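You operate a simulated robot arm through the tools that you are given. There is no shell and no other tool. Be economical: measure what you need, move in short steps, check, and stop when the job is done.

The job below is to be done with a simulated two-armed robot. You get a single attempt, and the scene is never put back.

Task
Put two of the brown sweets from the bench end beside the pumps on the top of the crate stand. Pick up the tin marked "TEA" from the top of the crate stand with one hand, pass it to the other hand and put it on the clear end of the white table. Take the green mug and leave it on the top of the low bench. Shut the right freezer lid. Take the thermometer and leave it on top of the white pad. Take the small can marked "milk" from the top of the low wooden bench and leave it on the shelf of the long steel table. Do these in any order. Set down upright: tin, green mug, small can.

It is judged by the outcome, as a careful person would: the job done as asked, and still so three seconds after it is handed in. It fails if anything else is knocked over, pushed out of place, dropped, spilled or broken. A push-on lid holds only when it is set on centred and level and pressed home; a screw cap is set on level and turned clockwise until tight.

Robot
Two 7-joint arms with two-finger parallel grippers on one trunk, on a base that drives. Base frame: it is fixed to the floor where the robot stands at the start and does not move with it; the origin is under the middle of the robot, x ahead of it, y to its left, z up. Units: mm, rad, N and s.
The left shoulder is at the start at [50, 177, 1104], the right one opposite. With the tool pointing down near the work surface each hand reaches from about 100 to 320 mm from the robot's upright axis, wherever it stands, measured 20 degrees to its own side. Places, roughly: brown sweet (4x4x3 cm) [500, 200, 900]; clear end of the white table [2100, 3300, 900]; green mug (13x9x11 cm) [-4700, 2400, 300]; red tin, yellow tin [5000, 2000, 500]; right freezer lid [-4600, 3100, 900]; shelf of the long steel table [-4500, 1700, 300]; small can [-4750, 0, 250]; thermometer [-4750, 1000, 1000]; top of the crate stand [4900, 2100, 500]; top of the low bench [-200, 4000, 300]; white pad (7x10x4 cm) [-4700, 2400, 900]. Payload 3.43 kg a hand.
Tool frame (each hand has its own): the origin (TCP) lies between the finger pads and is the grasp point; the fingertips stand 34 mm ahead of it; z points along the fingers, y is the line along which they close. Largest opening 128 mm; finger width 24, thickness 12; the body of the gripper, 48 by 130 mm, starts 96 mm behind the TCP.
Orientation is that of the tool frame in the base frame, as a unit quaternion [w, x, y, z]. With the fingers straight down and closing along the base's y, the tool's x points along the base's -x, its y along +y and its z along -z.

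Tools
- The arms move only by the tool drive_tool. It takes "left_series", "right_series" or both (then of equal length, played together; a hand with none holds still); each is a list of rows, each a list of 7 numbers: the shift along the tool's x, y, z in mm, then the turn, a rotation vector about the tool's x, y, z in rad, then the closure in counts, from 0 (fully open) to 255 (shut). In form: [[x, y, z, rx, ry, rz, claw], ...]. A call has 1 to 10 rows; each row is the pose to reach, as a shift and turn from the pose commanded when the call began, along the tool's axes at that moment. A row lasts 0.2 s, in which the tool goes at most 50 mm and 0.15 rad; a call with a longer step from one row to the next is refused whole, and so is a gripper value outside its range. A pose out of reach is approached as far as the arm can. The call stops where the force on the tool passes 40 N (or 10 N more than at its start, if that is more) or the arm is blocked; 0.2 s more then pass. The fingers move at their own pace (about 108 mm/s each) and stop on an object; they squeeze with about 24 N. The grip force told is the motor's: it shows also when the fingers shut on nothing. Time passes only in rows, and 0.2 s behind the last, so rows that repeat a pose let the fingers close. It gives the time, the measured TCP pose, the force on the tool (base axes), the opening and the grip force at its end, in the units of the frame above (readings bear some noise), with the torque about the TCP (base axes, N m) and any sound that the robot's microphone picked up.
- Cameras (640 x 400 px; columns grow to the right, rows downward): "scene" is now at [153.1, 24, 1262.2]; the picture's right is [0.28, -0.96, 0.00], its down [-0.60, -0.18, -0.78] and it looks along [0.75, 0.22, -0.62] (base axes); focal length 286 px, centre (320, 200). "left" rides on the left gripper at [76, 11, -160] in its tool frame; the picture's right is [-0.15, 0.99, 0.00], its down [-0.88, -0.13, -0.46] and it looks along [-0.45, -0.07, 0.89] (tool axes); focal length 234 px, centre (320, 200). "right" rides on the right gripper at [76, -11, -160] in its tool frame; the picture's right is [0.15, 0.99, 0.00], its down [-0.88, 0.13, -0.46] and it looks along [-0.45, 0.07, 0.89] (tool axes); focal length 234 px, centre (320, 200).
- snapshot(camera): a new picture of that camera. It takes no simulated time.
- lift_body(by): slides the trunk up (or, below 0, down) by that many mm; the arms and the scene camera ride with it, the base frame stays. It gives what a move gives, with no picture.
- steer(legs): drives the robot by 1 to 6 legs, each [ahead, turn to the left] in mm and rad, along the robot's own axes; the way and the turn of a leg run together, so that a leg with both is an arc; at most 1500 mm and 3.142 rad a leg. The arms and the cameras ride along, it lands a little off, and it stops where it bumps. It gives what a move gives.
- pan_tilt(pan, tilt): turns the head with the scene camera to pan (to the left, within 1.396 rad either way) and tilt (down, from -0.506 to 1.204), counted from straight ahead of the robot. It gives what a move gives.
- locate(camera, pixels): there is no depth. For up to 12 entries [column, row, z] of the newest picture of that camera ("zoom" is the newest enlarged one), the place [x, y] in the base frame at which the ray of that pixel passes the height z, good to about 2 mm. It takes no simulated time.
- enlarge(camera, box): a new picture of the part [left, top, right, bottom] of that camera's present view, enlarged. It takes no simulated time.
- sign_off(): hands the job in; it is judged then, once.

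Keep the steps short. Do not move on a guess: measure, check each grasp and each placing, and mend mistakes. In all there are 138 turns and 172 pictures (those below and enlarged ones count). Leave the grippers open and the arms clear of the work at the hand-in unless told otherwise, and finish with a single line.

The tools are called after "Call:" by a JSON object that holds its "api" and its "payload". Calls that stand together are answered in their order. drive_tool: Moves the arms, as the interface text tells. Its arguments: {"type":"object","properties":{"left_series":{"type":"array"},"right_series":{"type":"array"}},"required":[]} The other tools are called the same way: lift_body (by) slides the trunk up or down; steer (legs) drives the base; pan_tilt (pan, tilt) turns the head that bears the scene camera; snapshot (camera) takes a picture; locate (camera, pixels) gives the place at which the rays of pixels pass given heights; enlarge (camera, box) takes an enlarged picture of a part of a camera's view; sign_off () hands the job in.

At the start:

```text
time: 0.0
left_tool_pos: [473.1, 384.4, 1029.2]
left_tcp_rot: [-0.001, -0.001, 1.0, 0.0]
left_ft_force: [0.2, 0.9, -0.7]
left_wrist_torque: [-0.05, 0.0, -0.02]
left_width: 128.0
left_grip_force: 0.0
right_tool_pos: [372.0, -20.7, 1073.4]
right_tcp_rot: [0.0, 0.0, 1.0, 0.001]
right_ft_force: [-0.7, -0.7, -0.8]
right_wrist_torque: [0.01, 0.0, -0.04]
right_width: 128.2
right_grip_force: 0.1
trunk travel left (down, up): [-275.0, 126.0]
robot x, y, heading: [2.4, -0.6, -0.001]
head pan, tilt: [0.284, 0.672]
```

scene: 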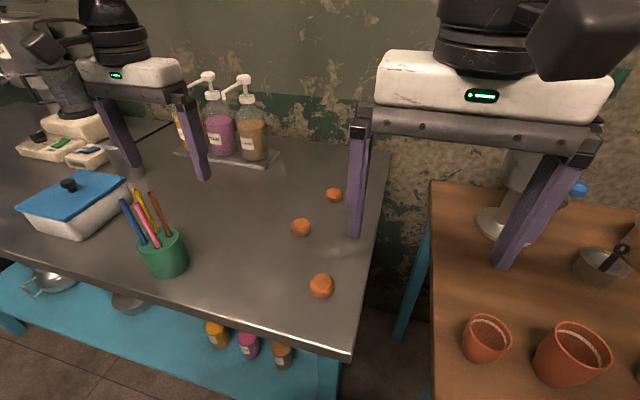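
right: 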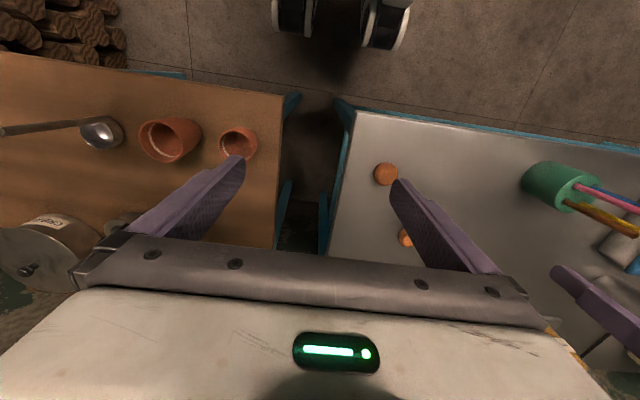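
left: 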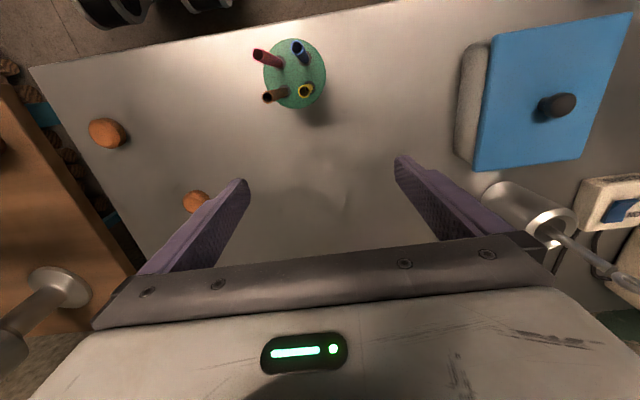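

I'll start by looking at the sweets, the three round items near (333,195), (300,227) and (321,286), and measuring where they are.

Call:
{"api": "enlarge", "payload": {"camera": "scene", "box": [160, 60, 400, 330]}}

Call:
{"api": "locate", "payload": {"camera": "scene", "pixels": [[333, 195, 900], [300, 227, 900], [321, 286, 900], [333, 195, 880], [300, 227, 880], [321, 286, 880], [352, 360, 900], [390, 155, 900]]}}

Call:
{"api": "locate", "payload": {"camera": "right", "pixels": [[386, 173, 900], [386, 173, 880], [405, 238, 900], [405, 238, 880]]}}

Call:
{"api": "locate", "payload": {"camera": "left", "pixels": [[108, 132, 900], [108, 132, 880], [195, 202, 900], [195, 202, 880]]}}

```text
1.48 times, centred on (280, 195) of scene
```

zoom: 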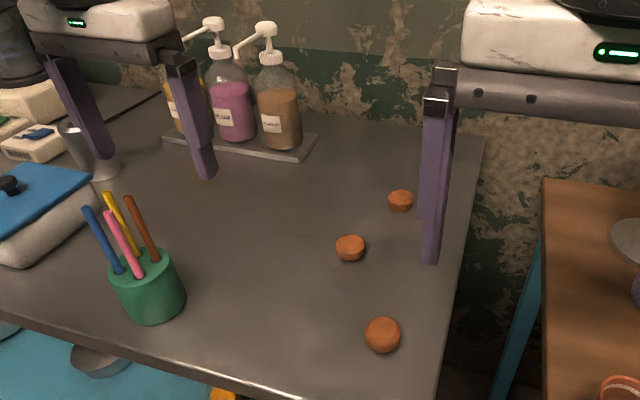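

```text
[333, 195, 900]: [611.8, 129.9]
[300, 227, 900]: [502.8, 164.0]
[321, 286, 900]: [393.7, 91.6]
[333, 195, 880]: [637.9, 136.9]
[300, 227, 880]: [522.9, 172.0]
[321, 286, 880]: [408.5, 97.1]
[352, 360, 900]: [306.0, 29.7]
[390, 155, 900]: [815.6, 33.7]
```

```text
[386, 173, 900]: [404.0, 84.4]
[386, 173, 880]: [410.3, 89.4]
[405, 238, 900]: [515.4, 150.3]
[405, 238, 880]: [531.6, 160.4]
```

```text
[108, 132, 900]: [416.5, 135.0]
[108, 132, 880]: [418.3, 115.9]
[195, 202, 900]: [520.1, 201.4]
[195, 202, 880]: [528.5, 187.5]
```

The three rays meet at about z 860. That puts the near sweet at about (420,98) and the second at (542,175), with the bench top near 845. I'll move the right hand over the near sweet and stop high to check.

Call:
{"api": "drive_tool", "payload": {"right_series": [[-16, 40, 0, 0, 0, 0, 0], [-32, 80, 0, 0, 0, 0, 0], [-48, 119, 0, 0, 0, 0, 0], [-48, 119, 45, 0, 0, 0, 0], [-48, 119, 90, 0, 0, 0, 60], [-48, 119, 130, 0, 0, 0, 100], [-48, 119, 140, 0, 0, 0, 100]]}}

Call:
{"api": "snapshot", "payload": {"camera": "right"}}

Call:
{"api": "snapshot", "payload": {"camera": "scene"}}

```text
time: 1.6
left_tool_pos: [473.5, 385.3, 1027.2]
left_tcp_rot: [-0.001, -0.001, 1.0, 0.0]
left_ft_force: [0.0, 0.5, -0.7]
left_wrist_torque: [-0.02, -0.02, 0.0]
left_width: 128.2
left_grip_force: 0.0
right_tool_pos: [419.7, 97.8, 933.0]
right_tcp_rot: [0.0, 0.0, 1.0, 0.001]
right_ft_force: [-0.4, 0.1, -0.5]
right_wrist_torque: [0.01, 0.0, -0.01]
right_width: 77.7
right_grip_force: 0.0
trunk travel left (down, up): [-275.0, 126.0]
robot x, y, heading: [1.9, -2.6, 0.0]
head pan, tilt: [0.284, 0.672]
```

```text
167 pictures are left
```

right: 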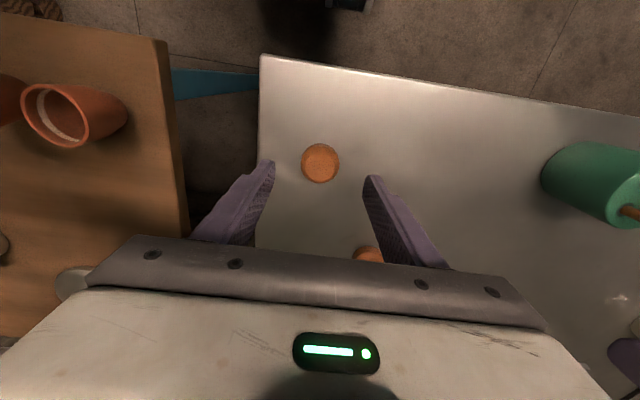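

```text
166 pictures are left
```

scene: 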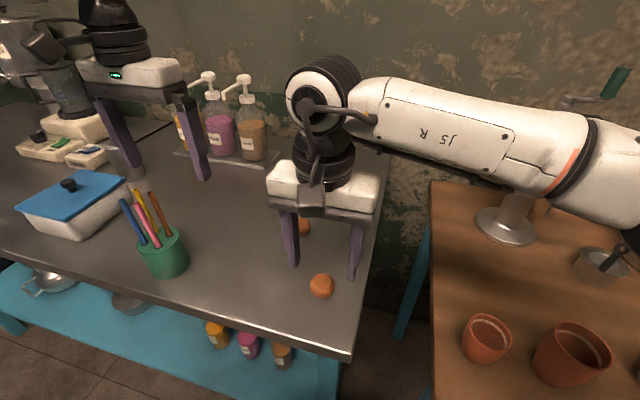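

In the right-hand view the sweet is at (320,163). I'll measure it there.

Call:
{"api": "locate", "payload": {"camera": "right", "pixels": [[320, 163, 860], [320, 158, 875], [320, 163, 850], [263, 56, 845], [362, 256, 860]]}}

Call:
{"api": "locate", "payload": {"camera": "scene", "pixels": [[321, 286, 860], [321, 286, 850], [352, 360, 845], [321, 286, 870]]}}

```text
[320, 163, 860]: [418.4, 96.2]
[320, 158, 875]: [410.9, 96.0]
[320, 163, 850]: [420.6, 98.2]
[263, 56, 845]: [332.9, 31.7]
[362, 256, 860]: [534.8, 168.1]
```

```text
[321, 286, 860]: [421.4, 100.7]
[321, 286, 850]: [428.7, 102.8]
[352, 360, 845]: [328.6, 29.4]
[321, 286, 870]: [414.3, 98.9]
```

The sweet is at about (418,97). I'll go down to TCP z 887, close, and lift a little.

Call:
{"api": "drive_tool", "payload": {"right_series": [[1, -1, 30, 0, 0, 0, 100], [1, -1, 46, 0, 0, 0, 100], [1, -1, 46, 0, 0, 0, 255], [1, -1, 46, 0, 0, 0, 255], [1, -1, 46, 0, 0, 0, 255], [1, -1, 20, 0, 0, 0, 255], [1, -1, -25, 0, 0, 0, 255], [1, -1, -70, 0, 0, 0, 255]]}}

Call:
{"api": "snapshot", "payload": {"camera": "right"}}

```text
time: 3.4
left_tool_pos: [473.6, 383.9, 1027.6]
left_tcp_rot: [0.001, -0.001, 1.0, -0.001]
left_ft_force: [-0.1, 0.4, 0.5]
left_wrist_torque: [0.01, 0.03, 0.0]
left_width: 127.7
left_grip_force: 0.1
right_tool_pos: [417.5, 97.6, 1003.7]
right_tcp_rot: [-0.001, 0.0, 1.0, 0.0]
right_ft_force: [0.3, -0.1, -0.4]
right_wrist_torque: [-0.02, 0.01, -0.01]
right_width: 38.8
right_grip_force: 24.0
trunk travel left (down, up): [-275.0, 126.0]
robot x, y, heading: [0.4, -2.3, -0.0]
head pan, tilt: [0.284, 0.672]
```

```text
165 pictures are left
```

right: 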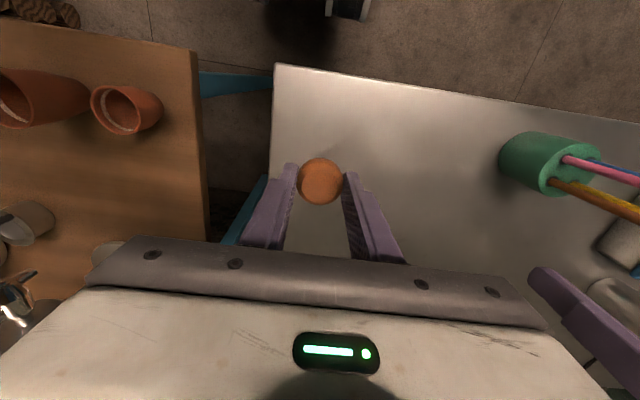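

I've got the sweet (width 38.8). I'll pull the right hand back and bring the left over the second sweet.

Call:
{"api": "drive_tool", "payload": {"right_series": [[15, -38, -20, 0, 0, 0, 255], [30, -76, -40, 0, 0, 0, 255], [45, -114, -60, 0, 0, 0, 255], [60, -150, -70, 0, 0, 0, 255], [70, -175, -70, 0, 0, 0, 255], [70, -175, -70, 0, 0, 0, 255], [70, -175, -70, 0, 0, 0, 255], [70, -175, -70, 0, 0, 0, 255], [70, -175, -70, 0, 0, 0, 255], [70, -175, -70, 0, 0, 0, 255]], "left_series": [[0, 0, 0, 0, 0, 0, 0], [0, 0, 0, 0, 0, 0, 0], [-14, -42, 0, 0, 0, 0, 0], [-28, -86, 0, 0, 0, 0, 0], [-42, -130, 0, 0, 0, 0, 60], [-56, -174, 0, 0, 0, 0, 100], [-64, -211, 0, 0, 0, 0, 100], [-64, -211, 45, 0, 0, 0, 100], [-64, -211, 90, 0, 0, 0, 100], [-64, -211, 92, 0, 0, 0, 100]]}}

Call:
{"api": "snapshot", "payload": {"camera": "left"}}

```text
time: 5.6
left_tool_pos: [519.9, 192.3, 938.6]
left_tcp_rot: [0.001, -0.001, 1.0, 0.001]
left_ft_force: [-0.2, 0.9, 0.1]
left_wrist_torque: [-0.05, 0.02, 0.04]
left_width: 77.8
left_grip_force: 0.0
left hand out of reach, approached as far as the arm can: row 7, 8, 9, 10
right_tool_pos: [348.7, -77.6, 1074.2]
right_tcp_rot: [0.0, 0.001, 1.0, 0.0]
right_ft_force: [0.3, -0.1, 0.6]
right_wrist_torque: [0.0, 0.01, 0.0]
right_width: 38.6
right_grip_force: 23.5
trunk travel left (down, up): [-275.0, 126.0]
robot x, y, heading: [1.1, 0.0, 0.003]
head pan, tilt: [0.284, 0.672]
```

```text
164 pictures are left
```

left: 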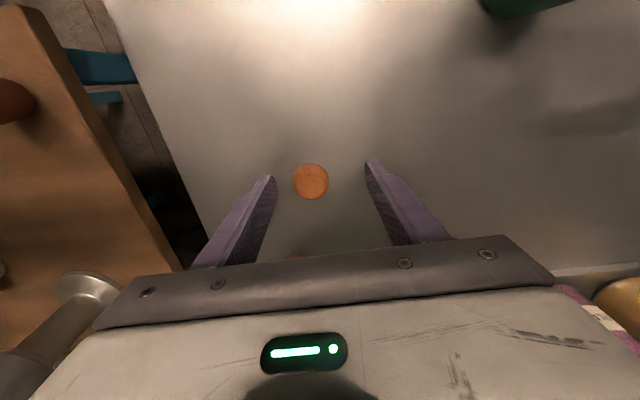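

The arm stops short at (520,192). I'll locate the sweet at (311,181) from here.

Call:
{"api": "locate", "payload": {"camera": "left", "pixels": [[311, 181, 862], [311, 181, 850], [293, 256, 862]]}}

Call:
{"api": "pan_tilt", "payload": {"pan": 0.0, "tilt": 1.15}}

Call:
{"api": "snapshot", "payload": {"camera": "scene"}}

```text
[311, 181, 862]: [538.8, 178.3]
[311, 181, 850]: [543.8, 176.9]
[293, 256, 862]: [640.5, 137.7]
```

```text
time: 6.5
left_tool_pos: [518.3, 191.9, 938.7]
left_tcp_rot: [0.001, -0.001, 1.0, -0.002]
left_ft_force: [0.1, -1.3, 0.5]
left_wrist_torque: [-0.02, 0.0, -0.01]
left_width: 77.7
left_grip_force: 0.0
right_tool_pos: [348.7, -76.9, 1074.5]
right_tcp_rot: [0.0, -0.001, 1.0, 0.001]
right_ft_force: [-0.6, 0.0, -0.1]
right_wrist_torque: [0.0, -0.02, -0.02]
right_width: 38.7
right_grip_force: 24.1
trunk travel left (down, up): [-275.0, 126.0]
robot x, y, heading: [-0.5, -3.3, 0.0]
head pan, tilt: [0.0, 1.15]
```

```text
163 pictures are left
```

scene: 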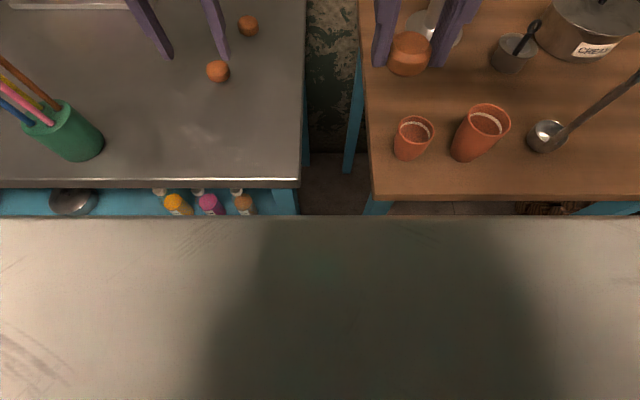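

I need about 20 mm more forward. Rather than drive toward the bench, I'll tilt the left tool forward about the closing axis.

Call:
{"api": "drive_tool", "payload": {"left_series": [[0, -7, 0, 0, -0.14, 0, 100], [0, -14, 0, 0, -0.28, 0, 100], [0, -14, 0, 0, -0.28, 0, 100]]}}

Call:
{"api": "snapshot", "payload": {"camera": "left"}}

```text
time: 7.3
left_tool_pos: [518.2, 176.4, 939.6]
left_tcp_rot: [0.14, -0.001, 0.99, 0.0]
left_ft_force: [0.0, -0.1, -0.6]
left_wrist_torque: [0.02, -0.01, 0.0]
left_width: 77.8
left_grip_force: 0.0
right_tool_pos: [349.1, -77.4, 1073.2]
right_tcp_rot: [0.0, 0.0, 1.0, 0.001]
right_ft_force: [0.8, 0.7, -0.9]
right_wrist_torque: [0.0, -0.01, -0.02]
right_width: 38.8
right_grip_force: 23.9
trunk travel left (down, up): [-275.0, 126.0]
robot x, y, heading: [-3.9, 0.8, 0.001]
head pan, tilt: [0.0, 1.15]
```

```text
162 pictures are left
```

left: 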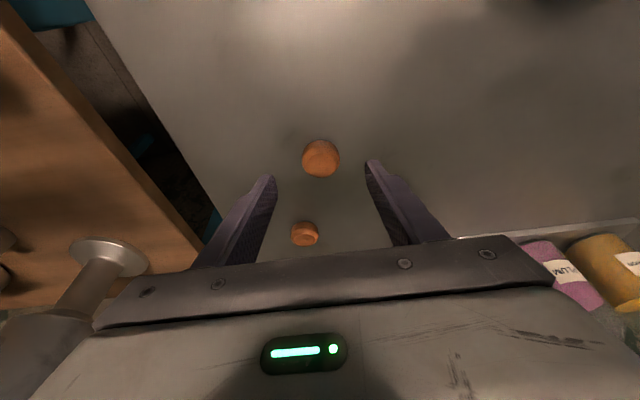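

Tilt done. Moving 53 mm along the tool z puts the tips at the sweet. I'll close there and lift back.

Call:
{"api": "drive_tool", "payload": {"left_series": [[-1, 1, 30, 0, 0, 0, 100], [-1, 1, 53, 0, 0, 0, 100], [-1, 1, 53, 0, 0, 0, 100], [-1, 1, 53, 0, 0, 0, 255], [-1, 1, 53, 0, 0, 0, 255], [-1, 1, 53, 0, 0, 0, 255]]}}

Call:
{"api": "snapshot", "payload": {"camera": "left"}}

```text
time: 8.7
left_tool_pos: [535.6, 179.2, 888.6]
left_tcp_rot: [0.14, -0.001, 0.99, 0.0]
left_ft_force: [-0.5, 0.8, 0.4]
left_wrist_torque: [0.0, -0.01, -0.04]
left_width: 38.4
left_grip_force: 23.6
right_tool_pos: [349.1, -77.5, 1074.3]
right_tcp_rot: [0.0, 0.0, 1.0, 0.001]
right_ft_force: [0.2, 0.4, 0.6]
right_wrist_torque: [0.02, 0.02, -0.01]
right_width: 38.4
right_grip_force: 23.3
trunk travel left (down, up): [-275.0, 126.0]
robot x, y, heading: [-2.7, -0.7, 0.003]
head pan, tilt: [0.0, 1.15]
```

```text
161 pictures are left
```

left: 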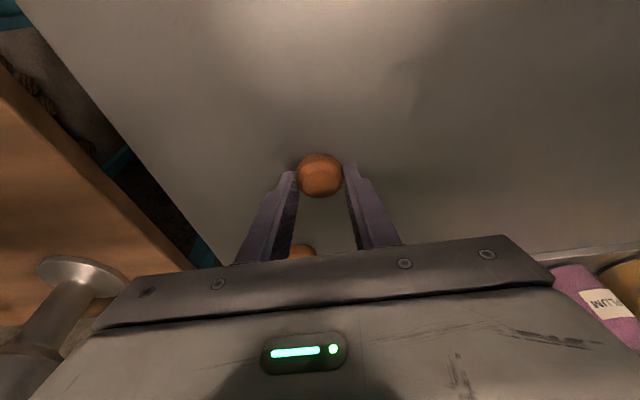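

Both sweets are held. I'll lift and retract the left hand and level it.

Call:
{"api": "drive_tool", "payload": {"left_series": [[-13, 0, -46, 0, 0, 0, 255], [-26, 0, -92, 0, 0, 0, 255], [-40, 0, -140, 0, 0, 0, 255], [0, 10, -151, 0, 0, 0, 255], [42, 25, -163, 0, 0.1, 0, 255], [85, 40, -176, 0, 0.2, 0, 255], [125, 60, -188, 0, 0.28, 0, 255], [160, 80, -198, 0, 0.28, 0, 255]]}}

Call:
{"api": "pan_tilt", "payload": {"pan": 1.35, "tilt": 0.35}}

Call:
{"api": "snapshot", "payload": {"camera": "scene"}}

```text
time: 10.5
left_tool_pos: [325.6, 257.4, 1034.4]
left_tcp_rot: [0.001, -0.001, 1.0, -0.001]
left_ft_force: [-0.3, 0.4, -0.3]
left_wrist_torque: [-0.04, -0.02, -0.01]
left_width: 38.6
left_grip_force: 24.2
right_tool_pos: [349.6, -76.3, 1074.6]
right_tcp_rot: [0.002, 0.001, 1.0, 0.0]
right_ft_force: [0.2, 0.2, 0.8]
right_wrist_torque: [0.01, 0.01, 0.02]
right_width: 38.6
right_grip_force: 24.0
trunk travel left (down, up): [-275.0, 126.0]
robot x, y, heading: [-2.4, 1.3, 0.001]
head pan, tilt: [0.0, 1.15]
```

```text
time: 12.0
left_tool_pos: [327.4, 258.0, 1034.2]
left_tcp_rot: [0.0, -0.001, 1.0, -0.001]
left_ft_force: [-0.8, 0.7, -0.3]
left_wrist_torque: [-0.02, -0.02, -0.02]
left_width: 38.4
left_grip_force: 23.7
right_tool_pos: [349.5, -76.9, 1075.0]
right_tcp_rot: [0.0, 0.0, 1.0, 0.001]
right_ft_force: [0.4, 0.3, -0.2]
right_wrist_torque: [-0.02, -0.01, 0.02]
right_width: 38.4
right_grip_force: 23.9
trunk travel left (down, up): [-275.0, 126.0]
robot x, y, heading: [4.8, 0.5, 0.002]
head pan, tilt: [1.349, 0.351]
```

```text
160 pictures are left
```

scene: 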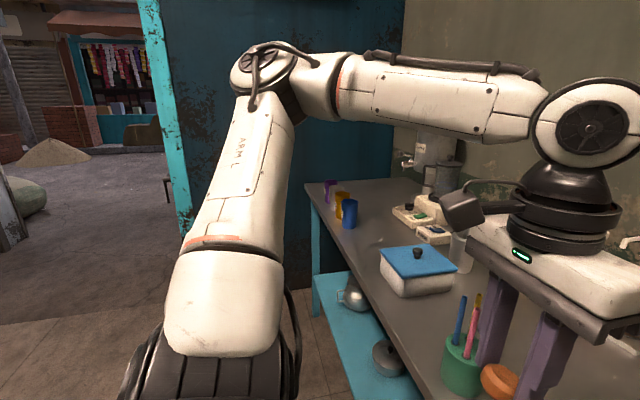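

The way to the crate stand isn't visible yet. I'll back off the bench a little, turn left and look.

Call:
{"api": "steer", "payload": {"legs": [[-350, 0], [0, 1.2]]}}

Call:
{"api": "pan_tilt", "payload": {"pan": 0.0, "tilt": 0.1}}

Call:
{"api": "snapshot", "payload": {"camera": "scene"}}

Call:
{"api": "pan_tilt", "payload": {"pan": -1.2, "tilt": 0.2}}

Call:
{"api": "snapshot", "payload": {"camera": "scene"}}

Call:
{"api": "pan_tilt", "payload": {"pan": 1.2, "tilt": 0.2}}

Call:
{"api": "snapshot", "payload": {"camera": "scene"}}

```text
time: 17.3
left_tool_pos: [-477.0, 398.8, 1033.1]
left_tcp_rot: [0.0, -0.566, 0.825, 0.0]
left_ft_force: [0.3, 0.3, -0.7]
left_wrist_torque: [-0.01, 0.03, 0.0]
left_width: 38.4
left_grip_force: 24.2
right_tool_pos: [-155.7, 298.1, 1074.3]
right_tcp_rot: [0.0, -0.565, 0.825, 0.001]
right_ft_force: [-0.1, 0.9, -0.5]
right_wrist_torque: [-0.03, 0.0, 0.01]
right_width: 38.6
right_grip_force: 24.4
trunk travel left (down, up): [-275.0, 126.0]
robot x, y, heading: [-353.9, -2.6, 1.202]
head pan, tilt: [1.349, 0.351]
```

```text
time: 18.8
left_tool_pos: [-476.7, 396.7, 1033.2]
left_tcp_rot: [-0.001, -0.567, 0.824, 0.0]
left_ft_force: [-0.5, -0.5, 0.2]
left_wrist_torque: [0.02, 0.01, 0.02]
left_width: 38.5
left_grip_force: 23.6
right_tool_pos: [-155.2, 298.5, 1073.6]
right_tcp_rot: [0.0, -0.565, 0.825, 0.0]
right_ft_force: [-0.4, 0.6, 0.0]
right_wrist_torque: [0.04, -0.05, 0.01]
right_width: 38.4
right_grip_force: 23.5
trunk travel left (down, up): [-275.0, 126.0]
robot x, y, heading: [-353.1, -1.2, 1.204]
head pan, tilt: [0.0, 0.099]
```

```text
159 pictures are left
```

scene: 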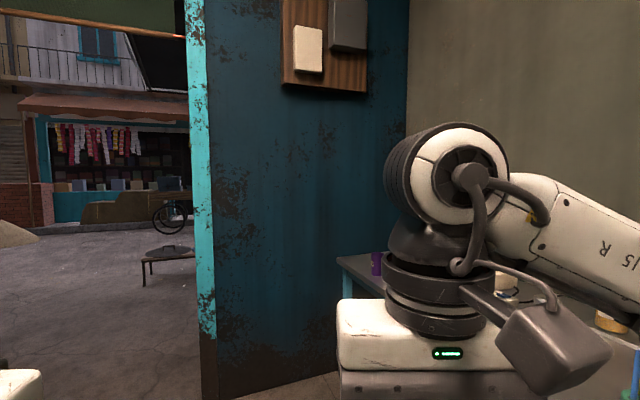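

```text
time: 20.2
left_tool_pos: [-476.3, 398.8, 1033.3]
left_tcp_rot: [0.0, -0.567, 0.824, 0.0]
left_ft_force: [0.0, -0.5, -1.0]
left_wrist_torque: [0.01, 0.01, 0.01]
left_width: 38.6
left_grip_force: 23.8
right_tool_pos: [-156.0, 299.0, 1072.9]
right_tcp_rot: [-0.001, -0.565, 0.825, 0.0]
right_ft_force: [-0.2, -0.2, -0.1]
right_wrist_torque: [-0.03, -0.01, -0.01]
right_width: 38.7
right_grip_force: 23.9
trunk travel left (down, up): [-275.0, 126.0]
robot x, y, heading: [-352.5, 0.9, 1.207]
head pan, tilt: [-1.201, 0.201]
```

```text
158 pictures are left
```

scene: 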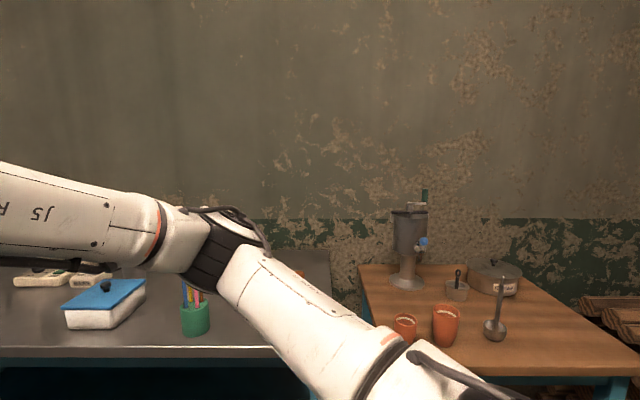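

```text
time: 22.4
left_tool_pos: [-477.1, 396.5, 1032.7]
left_tcp_rot: [0.0, -0.565, 0.825, 0.0]
left_ft_force: [0.2, 0.4, -0.9]
left_wrist_torque: [0.03, -0.03, -0.02]
left_width: 38.5
left_grip_force: 23.8
right_tool_pos: [-155.5, 298.5, 1073.3]
right_tcp_rot: [0.0, -0.565, 0.825, 0.001]
right_ft_force: [0.1, 0.3, -0.3]
right_wrist_torque: [-0.04, 0.02, 0.01]
right_width: 38.3
right_grip_force: 24.2
trunk travel left (down, up): [-275.0, 126.0]
robot x, y, heading: [-354.8, -0.8, 1.204]
head pan, tilt: [1.201, 0.201]
```

```text
157 pictures are left
```

scene: 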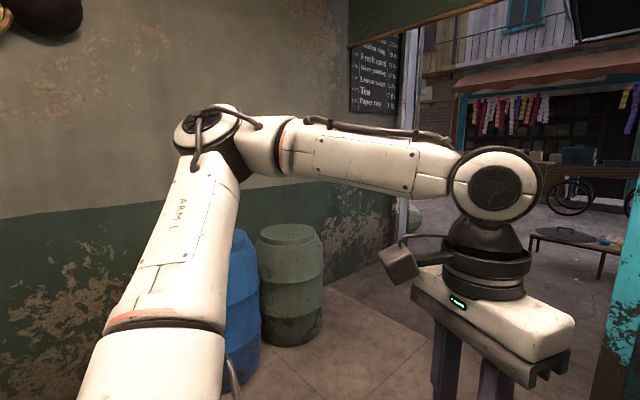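

We're in a booth that opens onto a street. I'll locate the opening's edges and the floor items in this picture.

Call:
{"api": "locate", "payload": {"camera": "scene", "pixels": [[605, 355, 0], [398, 268, 0], [290, 345, 0], [240, 385, 0], [600, 279, 0], [535, 255, 0], [570, 213, 0], [597, 245, 300], [414, 230, 0]]}}

Call:
{"api": "pan_tilt", "payload": {"pan": 0.4, "tilt": 0.3}}

Call:
{"api": "snapshot", "payload": {"camera": "scene"}}

```text
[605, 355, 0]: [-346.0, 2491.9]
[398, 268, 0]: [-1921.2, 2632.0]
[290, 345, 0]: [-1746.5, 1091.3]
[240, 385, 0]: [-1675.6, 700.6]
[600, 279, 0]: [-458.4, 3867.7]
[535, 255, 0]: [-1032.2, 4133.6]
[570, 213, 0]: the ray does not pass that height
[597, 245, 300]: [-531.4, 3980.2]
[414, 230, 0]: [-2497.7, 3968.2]
```

```text
time: 23.5
left_tool_pos: [-476.5, 397.1, 1034.7]
left_tcp_rot: [0.0, -0.565, 0.825, 0.001]
left_ft_force: [-0.3, -0.4, 0.5]
left_wrist_torque: [0.02, -0.01, -0.01]
left_width: 38.7
left_grip_force: 23.8
right_tool_pos: [-155.3, 298.5, 1074.3]
right_tcp_rot: [0.0, -0.564, 0.826, 0.001]
right_ft_force: [0.4, -0.1, -0.2]
right_wrist_torque: [-0.02, -0.01, -0.01]
right_width: 38.7
right_grip_force: 23.6
trunk travel left (down, up): [-275.0, 126.0]
robot x, y, heading: [-350.5, -2.2, 1.204]
head pan, tilt: [0.4, 0.3]
```

```text
156 pictures are left
```

scene: 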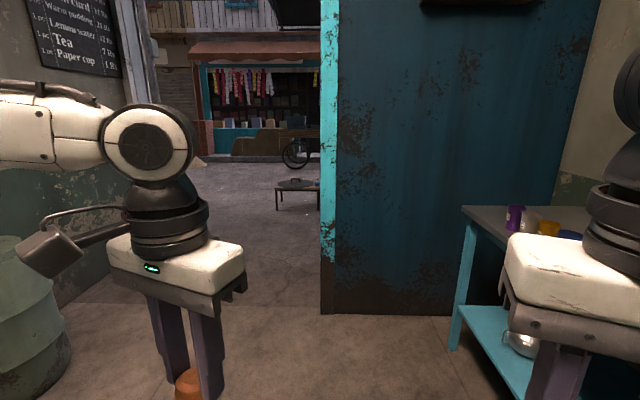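

Call:
{"api": "locate", "payload": {"camera": "scene", "pixels": [[322, 315, 0], [450, 315, 0], [305, 308, 0], [276, 209, 0], [312, 186, 300], [80, 300, 0], [283, 165, 0]]}}

```text
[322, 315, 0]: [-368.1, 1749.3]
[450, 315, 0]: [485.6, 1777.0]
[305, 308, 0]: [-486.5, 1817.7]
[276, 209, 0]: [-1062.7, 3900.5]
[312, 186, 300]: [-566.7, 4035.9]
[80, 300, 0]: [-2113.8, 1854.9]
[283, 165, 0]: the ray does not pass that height
```

The opening runs from about x -1900 to -370 at y 1750. I'll drive out through the middle of it to about (-1150,2500), then turn to face +x.

Call:
{"api": "steer", "payload": {"legs": [[0, 0.677], [1312, 0], [1312, 0], [0, -1.88]]}}

Call:
{"api": "pan_tilt", "payload": {"pan": 0.0, "tilt": 0.3}}

Call:
{"api": "snapshot", "payload": {"camera": "scene"}}

```text
time: 42.6
left_tool_pos: [-806.5, 2748.4, 1033.8]
left_tcp_rot: [0.0, 0.008, 1.0, 0.0]
left_ft_force: [-0.2, 0.1, -0.9]
left_wrist_torque: [-0.02, 0.0, -0.01]
left_width: 38.8
left_grip_force: 24.0
right_tool_pos: [-789.3, 2414.9, 1074.0]
right_tcp_rot: [0.0, 0.008, 1.0, 0.001]
right_ft_force: [0.5, 0.0, 0.2]
right_wrist_torque: [0.0, 0.04, -0.02]
right_width: 38.3
right_grip_force: 23.3
trunk travel left (down, up): [-275.0, 126.0]
robot x, y, heading: [-1136.5, 2498.6, -0.015]
head pan, tilt: [0.4, 0.3]
```

```text
time: 43.5
left_tool_pos: [-806.7, 2750.2, 1033.7]
left_tcp_rot: [0.0, 0.007, 1.0, 0.0]
left_ft_force: [0.8, 0.0, -0.2]
left_wrist_torque: [0.0, -0.01, -0.01]
left_width: 38.5
left_grip_force: 23.5
right_tool_pos: [-788.6, 2414.1, 1074.4]
right_tcp_rot: [0.0, 0.008, 1.0, 0.001]
right_ft_force: [-0.5, -0.1, 0.5]
right_wrist_torque: [-0.02, -0.01, 0.0]
right_width: 38.5
right_grip_force: 24.6
trunk travel left (down, up): [-275.0, 126.0]
robot x, y, heading: [-1137.5, 2496.8, -0.012]
head pan, tilt: [0.0, 0.3]
```

```text
155 pictures are left
```

scene: 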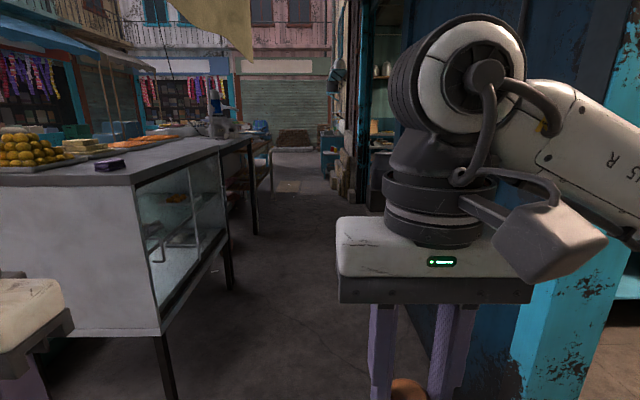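

There's an alley ahead with a counter on the left. I'll locate the counter legs and the right-hand wall line.

Call:
{"api": "locate", "payload": {"camera": "scene", "pixels": [[172, 398, 0], [232, 289, 0], [256, 235, 0], [271, 190, 0], [130, 185, 900], [336, 188, 0], [355, 208, 0], [370, 210, 0], [440, 350, 0]]}}

Call:
{"api": "enlarge", "payload": {"camera": "scene", "box": [200, 80, 420, 220]}}

```text
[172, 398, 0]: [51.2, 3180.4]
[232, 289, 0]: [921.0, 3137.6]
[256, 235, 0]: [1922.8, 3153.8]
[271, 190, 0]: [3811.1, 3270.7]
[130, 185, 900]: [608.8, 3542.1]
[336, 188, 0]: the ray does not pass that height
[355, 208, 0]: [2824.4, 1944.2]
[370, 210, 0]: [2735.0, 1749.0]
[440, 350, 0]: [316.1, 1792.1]
```

```text
2.86 times, centred on (310, 150) of scene
```

zoom: 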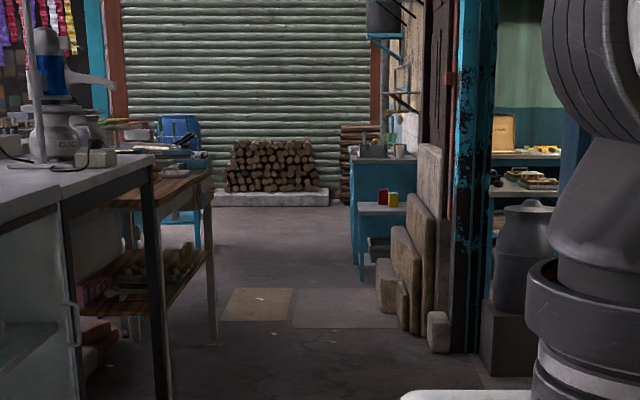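

The clear lane is about y 2550. I'll drive along it toward the stand and look again from closer.

Call:
{"api": "steer", "payload": {"legs": [[0, 0.028], [1500, 0], [1500, 0], [1200, 0]]}}

Call:
{"api": "snapshot", "payload": {"camera": "scene"}}

```text
time: 64.0
left_tool_pos: [3383.3, 2861.6, 1033.8]
left_tcp_rot: [0.0, -0.018, 1.0, -0.001]
left_ft_force: [0.7, -0.3, -0.3]
left_wrist_torque: [0.02, 0.01, 0.04]
left_width: 38.3
left_grip_force: 24.2
right_tool_pos: [3417.8, 2528.0, 1073.3]
right_tcp_rot: [0.0, -0.017, 1.0, 0.001]
right_ft_force: [-0.1, -0.8, 0.1]
right_wrist_torque: [-0.01, 0.01, 0.0]
right_width: 38.3
right_grip_force: 23.5
trunk travel left (down, up): [-275.0, 126.0]
robot x, y, heading: [3067.7, 2593.1, 0.029]
head pan, tilt: [0.0, 0.3]
```

```text
153 pictures are left
```

scene: 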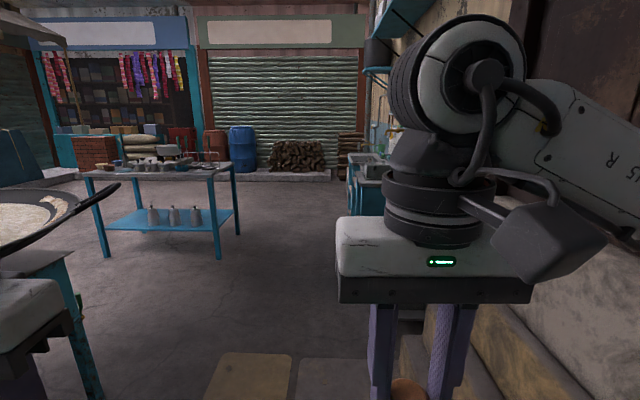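

The right arm hides the stand. I'll go a bit further, with the head panned right.

Call:
{"api": "steer", "payload": {"legs": [[1000, -0.03]]}}

Call:
{"api": "pan_tilt", "payload": {"pan": -0.65, "tilt": 0.5}}

Call:
{"api": "snapshot", "payload": {"camera": "scene"}}

Call:
{"api": "snapshot", "payload": {"camera": "right"}}

```text
time: 69.2
left_tool_pos: [4389.4, 2875.0, 1034.1]
left_tcp_rot: [0.0, -0.006, 1.0, 0.0]
left_ft_force: [0.5, 0.3, -0.5]
left_wrist_torque: [-0.02, -0.03, -0.02]
left_width: 38.2
left_grip_force: 24.3
right_tool_pos: [4415.1, 2541.2, 1073.7]
right_tcp_rot: [0.0, -0.005, 1.0, 0.001]
right_ft_force: [0.6, 0.5, -0.2]
right_wrist_torque: [0.0, 0.01, -0.02]
right_width: 38.4
right_grip_force: 24.4
trunk travel left (down, up): [-275.0, 126.0]
robot x, y, heading: [4063.3, 2614.5, 0.011]
head pan, tilt: [0.0, 0.3]
```

```text
time: 70.3
left_tool_pos: [4389.3, 2875.4, 1033.9]
left_tcp_rot: [0.0, -0.005, 1.0, 0.0]
left_ft_force: [-1.3, 0.7, -0.2]
left_wrist_torque: [-0.05, -0.01, 0.0]
left_width: 38.1
left_grip_force: 24.2
right_tool_pos: [4415.5, 2541.0, 1073.8]
right_tcp_rot: [0.0, -0.005, 1.0, 0.001]
right_ft_force: [-0.3, 0.4, -0.2]
right_wrist_torque: [0.0, -0.01, 0.01]
right_width: 38.4
right_grip_force: 23.5
trunk travel left (down, up): [-275.0, 126.0]
robot x, y, heading: [4066.9, 2614.9, 0.007]
head pan, tilt: [-0.649, 0.499]
```

```text
152 pictures are left
```

scene: 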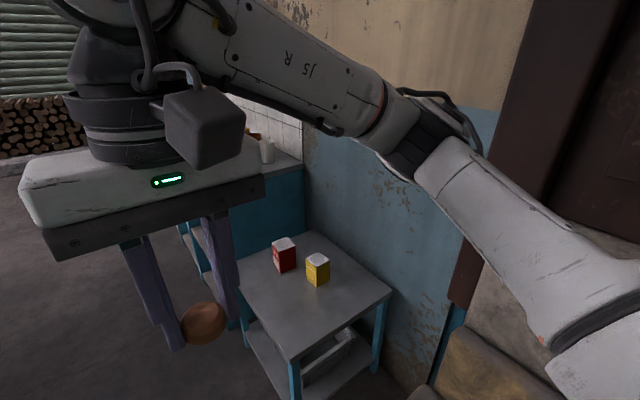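

```text
151 pictures are left
```

right: 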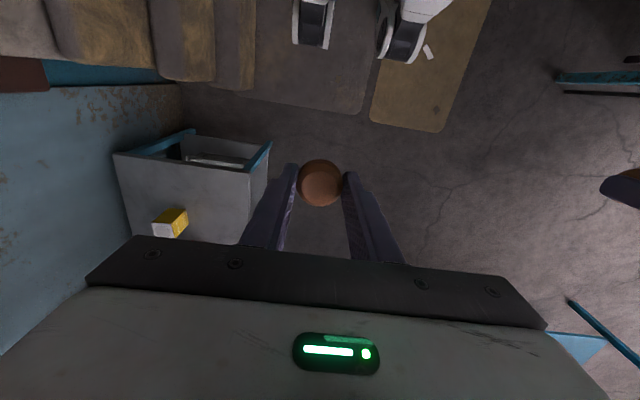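

The stand with the red and yellow tins is in view. I'll measure its corners and the tins.

Call:
{"api": "locate", "payload": {"camera": "scene", "pixels": [[291, 360, 480], [390, 292, 480], [313, 233, 480], [240, 290, 480], [285, 272, 500], [318, 285, 500], [200, 275, 480], [291, 360, 430], [390, 292, 430]]}}

Call:
{"api": "locate", "payload": {"camera": "right", "pixels": [[250, 173, 480], [250, 173, 430], [114, 153, 480], [114, 153, 430]]}}

Call:
{"api": "enlarge", "payload": {"camera": "scene", "box": [230, 220, 400, 330]}}

```text
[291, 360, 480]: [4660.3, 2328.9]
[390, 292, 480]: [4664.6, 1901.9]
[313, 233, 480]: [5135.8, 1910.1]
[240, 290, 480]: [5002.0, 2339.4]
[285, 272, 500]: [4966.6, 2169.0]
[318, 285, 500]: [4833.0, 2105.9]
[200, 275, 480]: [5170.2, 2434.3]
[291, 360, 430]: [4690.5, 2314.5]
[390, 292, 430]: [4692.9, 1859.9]
```

```text
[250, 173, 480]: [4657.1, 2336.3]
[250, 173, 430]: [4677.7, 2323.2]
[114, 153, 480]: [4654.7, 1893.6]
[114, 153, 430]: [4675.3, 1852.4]
```

```text
3.64 times, centred on (315, 275) of scene
```

zoom: 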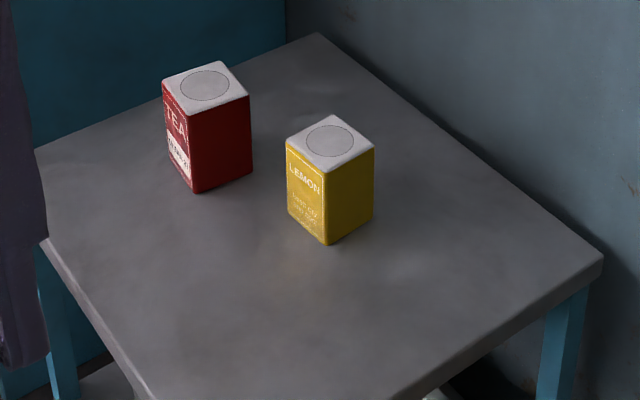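

The stand top is at z 480, about x 4660–5150 and y 1905–2335, and the red tin is TEA. I'll go round to (4790,3010) and turn to face -y.

Call:
{"api": "steer", "payload": {"legs": [[0, 0.493], [824, 0], [0, -2.071]]}}

Call:
{"api": "pan_tilt", "payload": {"pan": 0.0, "tilt": 0.6}}

Call:
{"api": "snapshot", "payload": {"camera": "scene"}}

```text
time: 81.0
left_tool_pos: [5049.0, 2687.8, 1034.2]
left_tcp_rot: [0.0, 0.708, 0.706, 0.0]
left_ft_force: [-0.7, -1.3, -0.6]
left_wrist_torque: [0.04, -0.02, -0.01]
left_width: 38.3
left_grip_force: 23.5
right_tool_pos: [4715.3, 2665.6, 1074.9]
right_tcp_rot: [0.0, 0.708, 0.706, 0.001]
right_ft_force: [-0.2, -0.1, -0.9]
right_wrist_torque: [0.01, 0.03, 0.01]
right_width: 38.4
right_grip_force: 23.6
trunk travel left (down, up): [-275.0, 126.0]
robot x, y, heading: [4795.9, 3013.2, -1.573]
head pan, tilt: [-0.649, 0.499]
```

```text
time: 82.1
left_tool_pos: [5050.3, 2686.4, 1033.6]
left_tcp_rot: [0.0, 0.707, 0.707, 0.0]
left_ft_force: [0.2, 0.3, 0.1]
left_wrist_torque: [0.01, 0.02, 0.01]
left_width: 38.3
left_grip_force: 24.1
right_tool_pos: [4715.3, 2664.4, 1073.7]
right_tcp_rot: [0.001, 0.708, 0.706, 0.001]
right_ft_force: [0.2, -0.6, -0.7]
right_wrist_torque: [0.01, -0.02, 0.02]
right_width: 38.3
right_grip_force: 24.1
trunk travel left (down, up): [-275.0, 126.0]
robot x, y, heading: [4795.7, 3014.5, -1.574]
head pan, tilt: [0.0, 0.6]
```

```text
149 pictures are left
```

scene: 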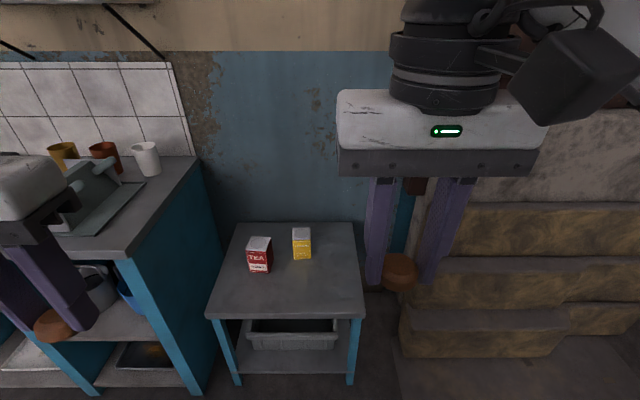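

Good view. I'll locate the stand corners, the tin bases and the cabinet edge.

Call:
{"api": "locate", "payload": {"camera": "scene", "pixels": [[208, 316, 480], [364, 316, 480], [236, 223, 480], [354, 223, 480], [250, 272, 480], [271, 272, 480], [294, 258, 480], [312, 258, 480], [124, 255, 850], [205, 160, 850], [203, 392, 0], [234, 383, 0]]}}

Call:
{"api": "enlarge", "payload": {"camera": "scene", "box": [190, 200, 390, 330]}}

```text
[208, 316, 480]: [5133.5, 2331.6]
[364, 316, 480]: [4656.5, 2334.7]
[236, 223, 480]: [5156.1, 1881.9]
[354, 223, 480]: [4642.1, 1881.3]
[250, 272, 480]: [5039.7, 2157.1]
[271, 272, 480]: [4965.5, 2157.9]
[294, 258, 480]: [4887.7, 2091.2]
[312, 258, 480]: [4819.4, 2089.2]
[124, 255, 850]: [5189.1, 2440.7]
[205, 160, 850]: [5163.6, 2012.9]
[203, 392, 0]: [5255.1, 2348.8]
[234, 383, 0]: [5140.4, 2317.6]
```

```text
3.08 times, centred on (290, 265) of scene
```

zoom: 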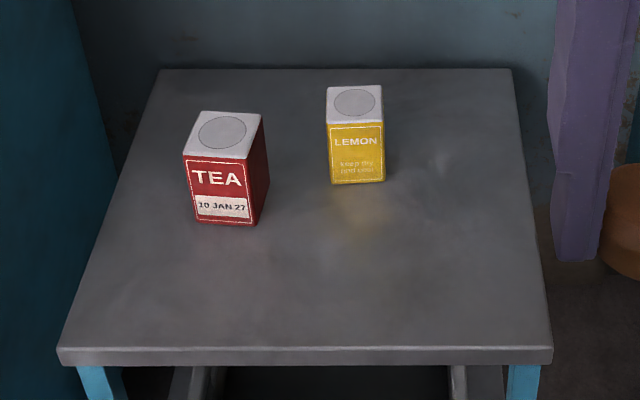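

The stand is x 4650–5140, with the cabinet beyond x 5163. I'll drive forward 345 and bring the hands inward over the free front part of the stand before lowering the trunk.

Call:
{"api": "steer", "payload": {"legs": [[343, 0.003]]}}

Call:
{"api": "drive_tool", "payload": {"left_series": [[-25, -40, 0, 0, 0, 0, 255], [-50, -80, 0, 0, 0, 0, 255], [-75, -120, 0, 0, 0, 0, 255], [-95, -150, 0, 0, 0, 0, 255]], "right_series": [[-20, 0, 0, 0, 0, 0, 255], [-40, 0, 0, 0, 0, 0, 255], [-60, 0, 0, 0, 0, 0, 255], [-70, 0, 0, 0, 0, 0, 255]]}}

Call:
{"api": "lift_body", "payload": {"by": -270}}

Call:
{"api": "snapshot", "payload": {"camera": "scene"}}

```text
time: 84.3
left_tool_pos: [5050.9, 2344.4, 1034.0]
left_tcp_rot: [0.0, 0.707, 0.708, 0.001]
left_ft_force: [0.0, 0.6, -1.1]
left_wrist_torque: [0.0, -0.04, -0.01]
left_width: 38.4
left_grip_force: 23.7
right_tool_pos: [4715.2, 2321.3, 1074.1]
right_tcp_rot: [0.001, 0.707, 0.707, 0.001]
right_ft_force: [0.5, -0.2, -1.1]
right_wrist_torque: [0.02, 0.0, -0.04]
right_width: 38.5
right_grip_force: 24.2
trunk travel left (down, up): [-275.0, 126.0]
robot x, y, heading: [4793.2, 2672.5, -1.568]
head pan, tilt: [0.0, 0.6]
```

```text
time: 85.3
left_tool_pos: [4920.7, 2250.6, 1037.8]
left_tcp_rot: [0.001, 0.706, 0.708, -0.001]
left_ft_force: [-0.1, 0.7, 0.3]
left_wrist_torque: [0.0, -0.01, 0.0]
left_width: 38.4
left_grip_force: 23.9
left hand out of reach, approached as far as the arm can: row 4
right_tool_pos: [4715.9, 2251.0, 1075.2]
right_tcp_rot: [0.0, 0.707, 0.707, -0.001]
right_ft_force: [0.3, 0.3, -0.2]
right_wrist_torque: [-0.01, 0.03, -0.02]
right_width: 38.4
right_grip_force: 24.6
trunk travel left (down, up): [-275.0, 126.0]
robot x, y, heading: [4792.3, 2671.0, -1.569]
head pan, tilt: [0.0, 0.6]
```

```text
time: 88.1
left_tool_pos: [4918.0, 2251.2, 767.2]
left_tcp_rot: [0.001, 0.708, 0.706, 0.0]
left_ft_force: [-0.1, 0.0, 0.4]
left_wrist_torque: [0.02, 0.04, -0.01]
left_width: 38.3
left_grip_force: 23.9
right_tool_pos: [4714.6, 2251.7, 804.8]
right_tcp_rot: [0.002, 0.707, 0.707, 0.0]
right_ft_force: [0.1, -0.1, -0.7]
right_wrist_torque: [0.0, -0.01, 0.01]
right_width: 38.4
right_grip_force: 23.8
trunk travel left (down, up): [-5.0, 396.0]
robot x, y, heading: [4793.6, 2669.2, -1.569]
head pan, tilt: [0.0, 0.6]
```

```text
147 pictures are left
```

scene: 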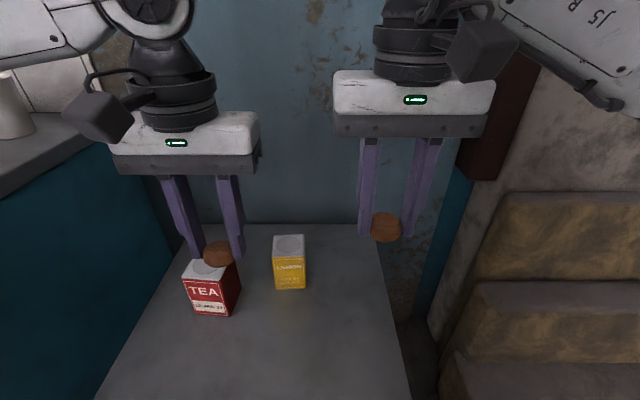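

Both hands are over the clear front part of the stand. I'll lower them together to about 525, with the left tilted back to its grasp angle.

Call:
{"api": "drive_tool", "payload": {"left_series": [[0, 0, 40, 0, -0.14, 0, 255], [0, 0, 80, 0, -0.28, 0, 255], [0, 0, 120, 0, -0.28, 0, 255], [0, 0, 160, 0, -0.28, 0, 255], [0, 0, 200, 0, -0.28, 0, 255], [0, 0, 230, 0, -0.28, 0, 255], [0, 0, 241, 0, -0.28, 0, 255]], "right_series": [[0, 0, 47, 0, 0, 0, 255], [0, 0, 94, 0, 0, 0, 255], [0, 0, 141, 0, 0, 0, 255], [0, 0, 188, 0, 0, 0, 255], [0, 0, 235, 0, 0, 0, 255], [0, 0, 265, 0, 0, 0, 255], [0, 0, 279, 0, 0, 0, 255]]}}

Call:
{"api": "snapshot", "payload": {"camera": "scene"}}

```text
time: 89.7
left_tool_pos: [4938.7, 2256.8, 543.0]
left_tcp_rot: [0.098, 0.701, 0.699, -0.101]
left_ft_force: [0.1, -0.3, -0.2]
left_wrist_torque: [-0.02, -0.01, -0.01]
left_width: 38.2
left_grip_force: 24.0
left hand out of reach, approached as far as the arm can: row 5, 6, 7
right_tool_pos: [4716.0, 2250.2, 534.6]
right_tcp_rot: [0.003, 0.707, 0.707, -0.003]
right_ft_force: [-3.5, 5.9, 17.1]
right_wrist_torque: [0.32, 0.45, -0.06]
right_width: 38.5
right_grip_force: 24.0
trunk travel left (down, up): [-5.0, 396.0]
robot x, y, heading: [4793.3, 2669.6, -1.572]
head pan, tilt: [0.0, 0.6]
stopped in row 7 (right hand): the force on the tool passed its limit at 51 N (the readings are from after the stop); the commanded pose is now the measured one
```

```text
146 pictures are left
```

scene: 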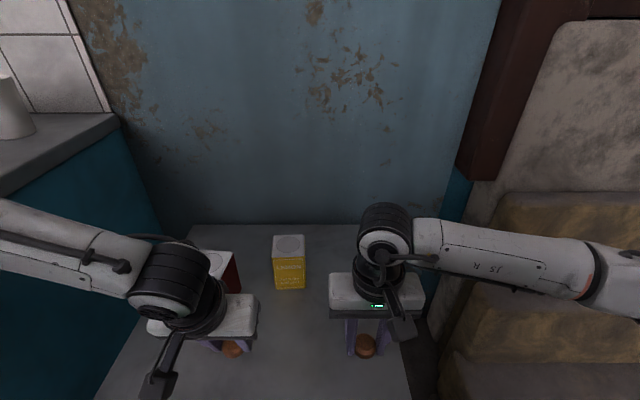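

The right sweet has touched down at TCP 534.6, so the stand top is about 494. I'll release it and lift, and let the left down a few mm more, slightly outward.

Call:
{"api": "drive_tool", "payload": {"right_series": [[0, 0, 0, 0, 0, 0, 180], [0, 0, 0, 0, 0, 0, 110], [0, 0, 0, 0, 0, 0, 110], [0, 0, -40, 0, 0, 0, 110], [0, 0, -85, 0, 0, 0, 110]], "left_series": [[0, 6, 0, 0, 0, 0, 255], [1, 12, 3, 0, 0, 0, 255], [2, 12, 6, 0, 0, 0, 255], [2, 12, 7, 0, 0, 0, 255], [2, 12, 7, 0, 0, 0, 255]]}}

Call:
{"api": "snapshot", "payload": {"camera": "left"}}

Call:
{"api": "snapshot", "payload": {"camera": "right"}}

```text
time: 90.9
left_tool_pos: [4950.6, 2254.0, 536.3]
left_tcp_rot: [0.101, 0.701, 0.699, -0.102]
left_ft_force: [5.6, 3.1, 22.8]
left_wrist_torque: [-0.06, -0.23, 0.0]
left_width: 38.6
left_grip_force: 24.1
right_tool_pos: [4713.2, 2250.3, 617.4]
right_tcp_rot: [0.003, 0.708, 0.706, -0.003]
right_ft_force: [0.6, -0.8, -0.2]
right_wrist_torque: [-0.01, -0.04, 0.01]
right_width: 72.7
right_grip_force: 0.2
trunk travel left (down, up): [-5.0, 396.0]
robot x, y, heading: [4793.8, 2668.5, -1.575]
head pan, tilt: [0.0, 0.6]
```

```text
145 pictures are left
```

left: 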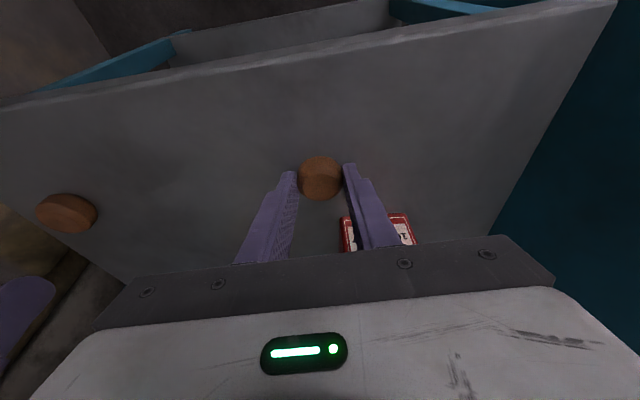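

```text
144 pictures are left
```

right: 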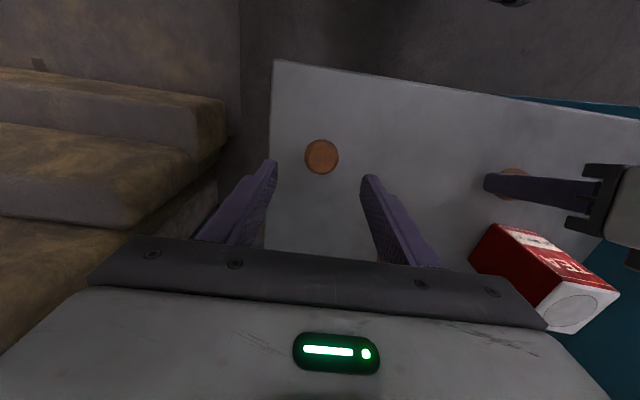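

Both sweets rest on the stand. I'll open the left and back it up along its axis.

Call:
{"api": "drive_tool", "payload": {"left_series": [[0, 0, 0, 0, 0, 0, 180], [0, 0, 0, 0, 0, 0, 110], [0, 0, 0, 0, 0, 0, 110], [0, 0, -40, 0, 0, 0, 110], [0, 0, -85, 0, 0, 0, 110], [0, 0, -130, 0, 0.14, 0, 0], [0, 0, -170, 0, 0.28, 0, 0]]}}

Call:
{"api": "snapshot", "payload": {"camera": "scene"}}

Call:
{"api": "snapshot", "payload": {"camera": "left"}}

```text
time: 92.5
left_tool_pos: [4951.7, 2303.5, 697.4]
left_tcp_rot: [0.0, 0.708, 0.706, -0.001]
left_ft_force: [-0.1, -0.9, 0.2]
left_wrist_torque: [-0.01, -0.04, -0.02]
left_width: 127.9
left_grip_force: 0.0
right_tool_pos: [4713.8, 2250.6, 615.8]
right_tcp_rot: [0.003, 0.707, 0.707, -0.002]
right_ft_force: [0.3, 0.6, 0.3]
right_wrist_torque: [0.02, 0.02, 0.03]
right_width: 72.5
right_grip_force: 0.0
trunk travel left (down, up): [-5.0, 396.0]
robot x, y, heading: [4790.6, 2671.5, -1.571]
head pan, tilt: [0.0, 0.6]
```

```text
143 pictures are left
```

scene: 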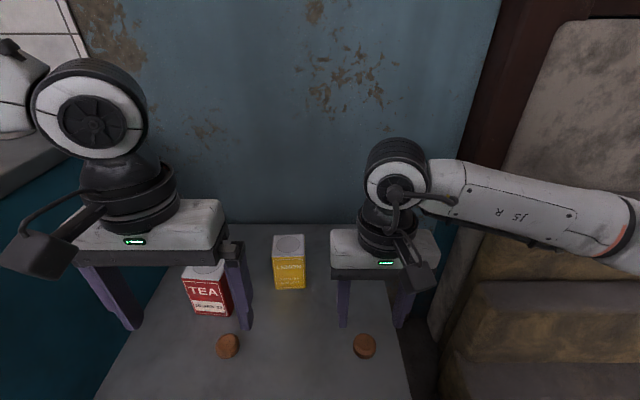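

```text
142 pictures are left
```

left: 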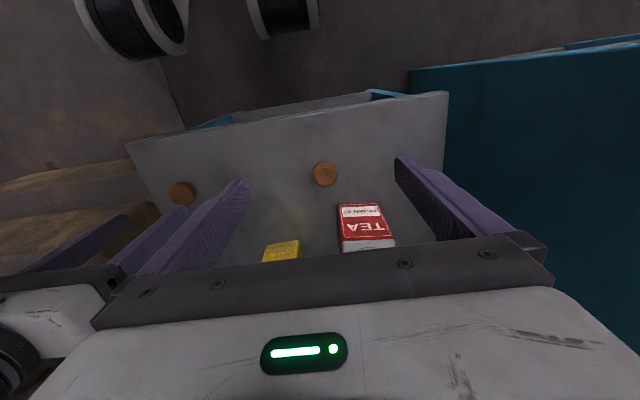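

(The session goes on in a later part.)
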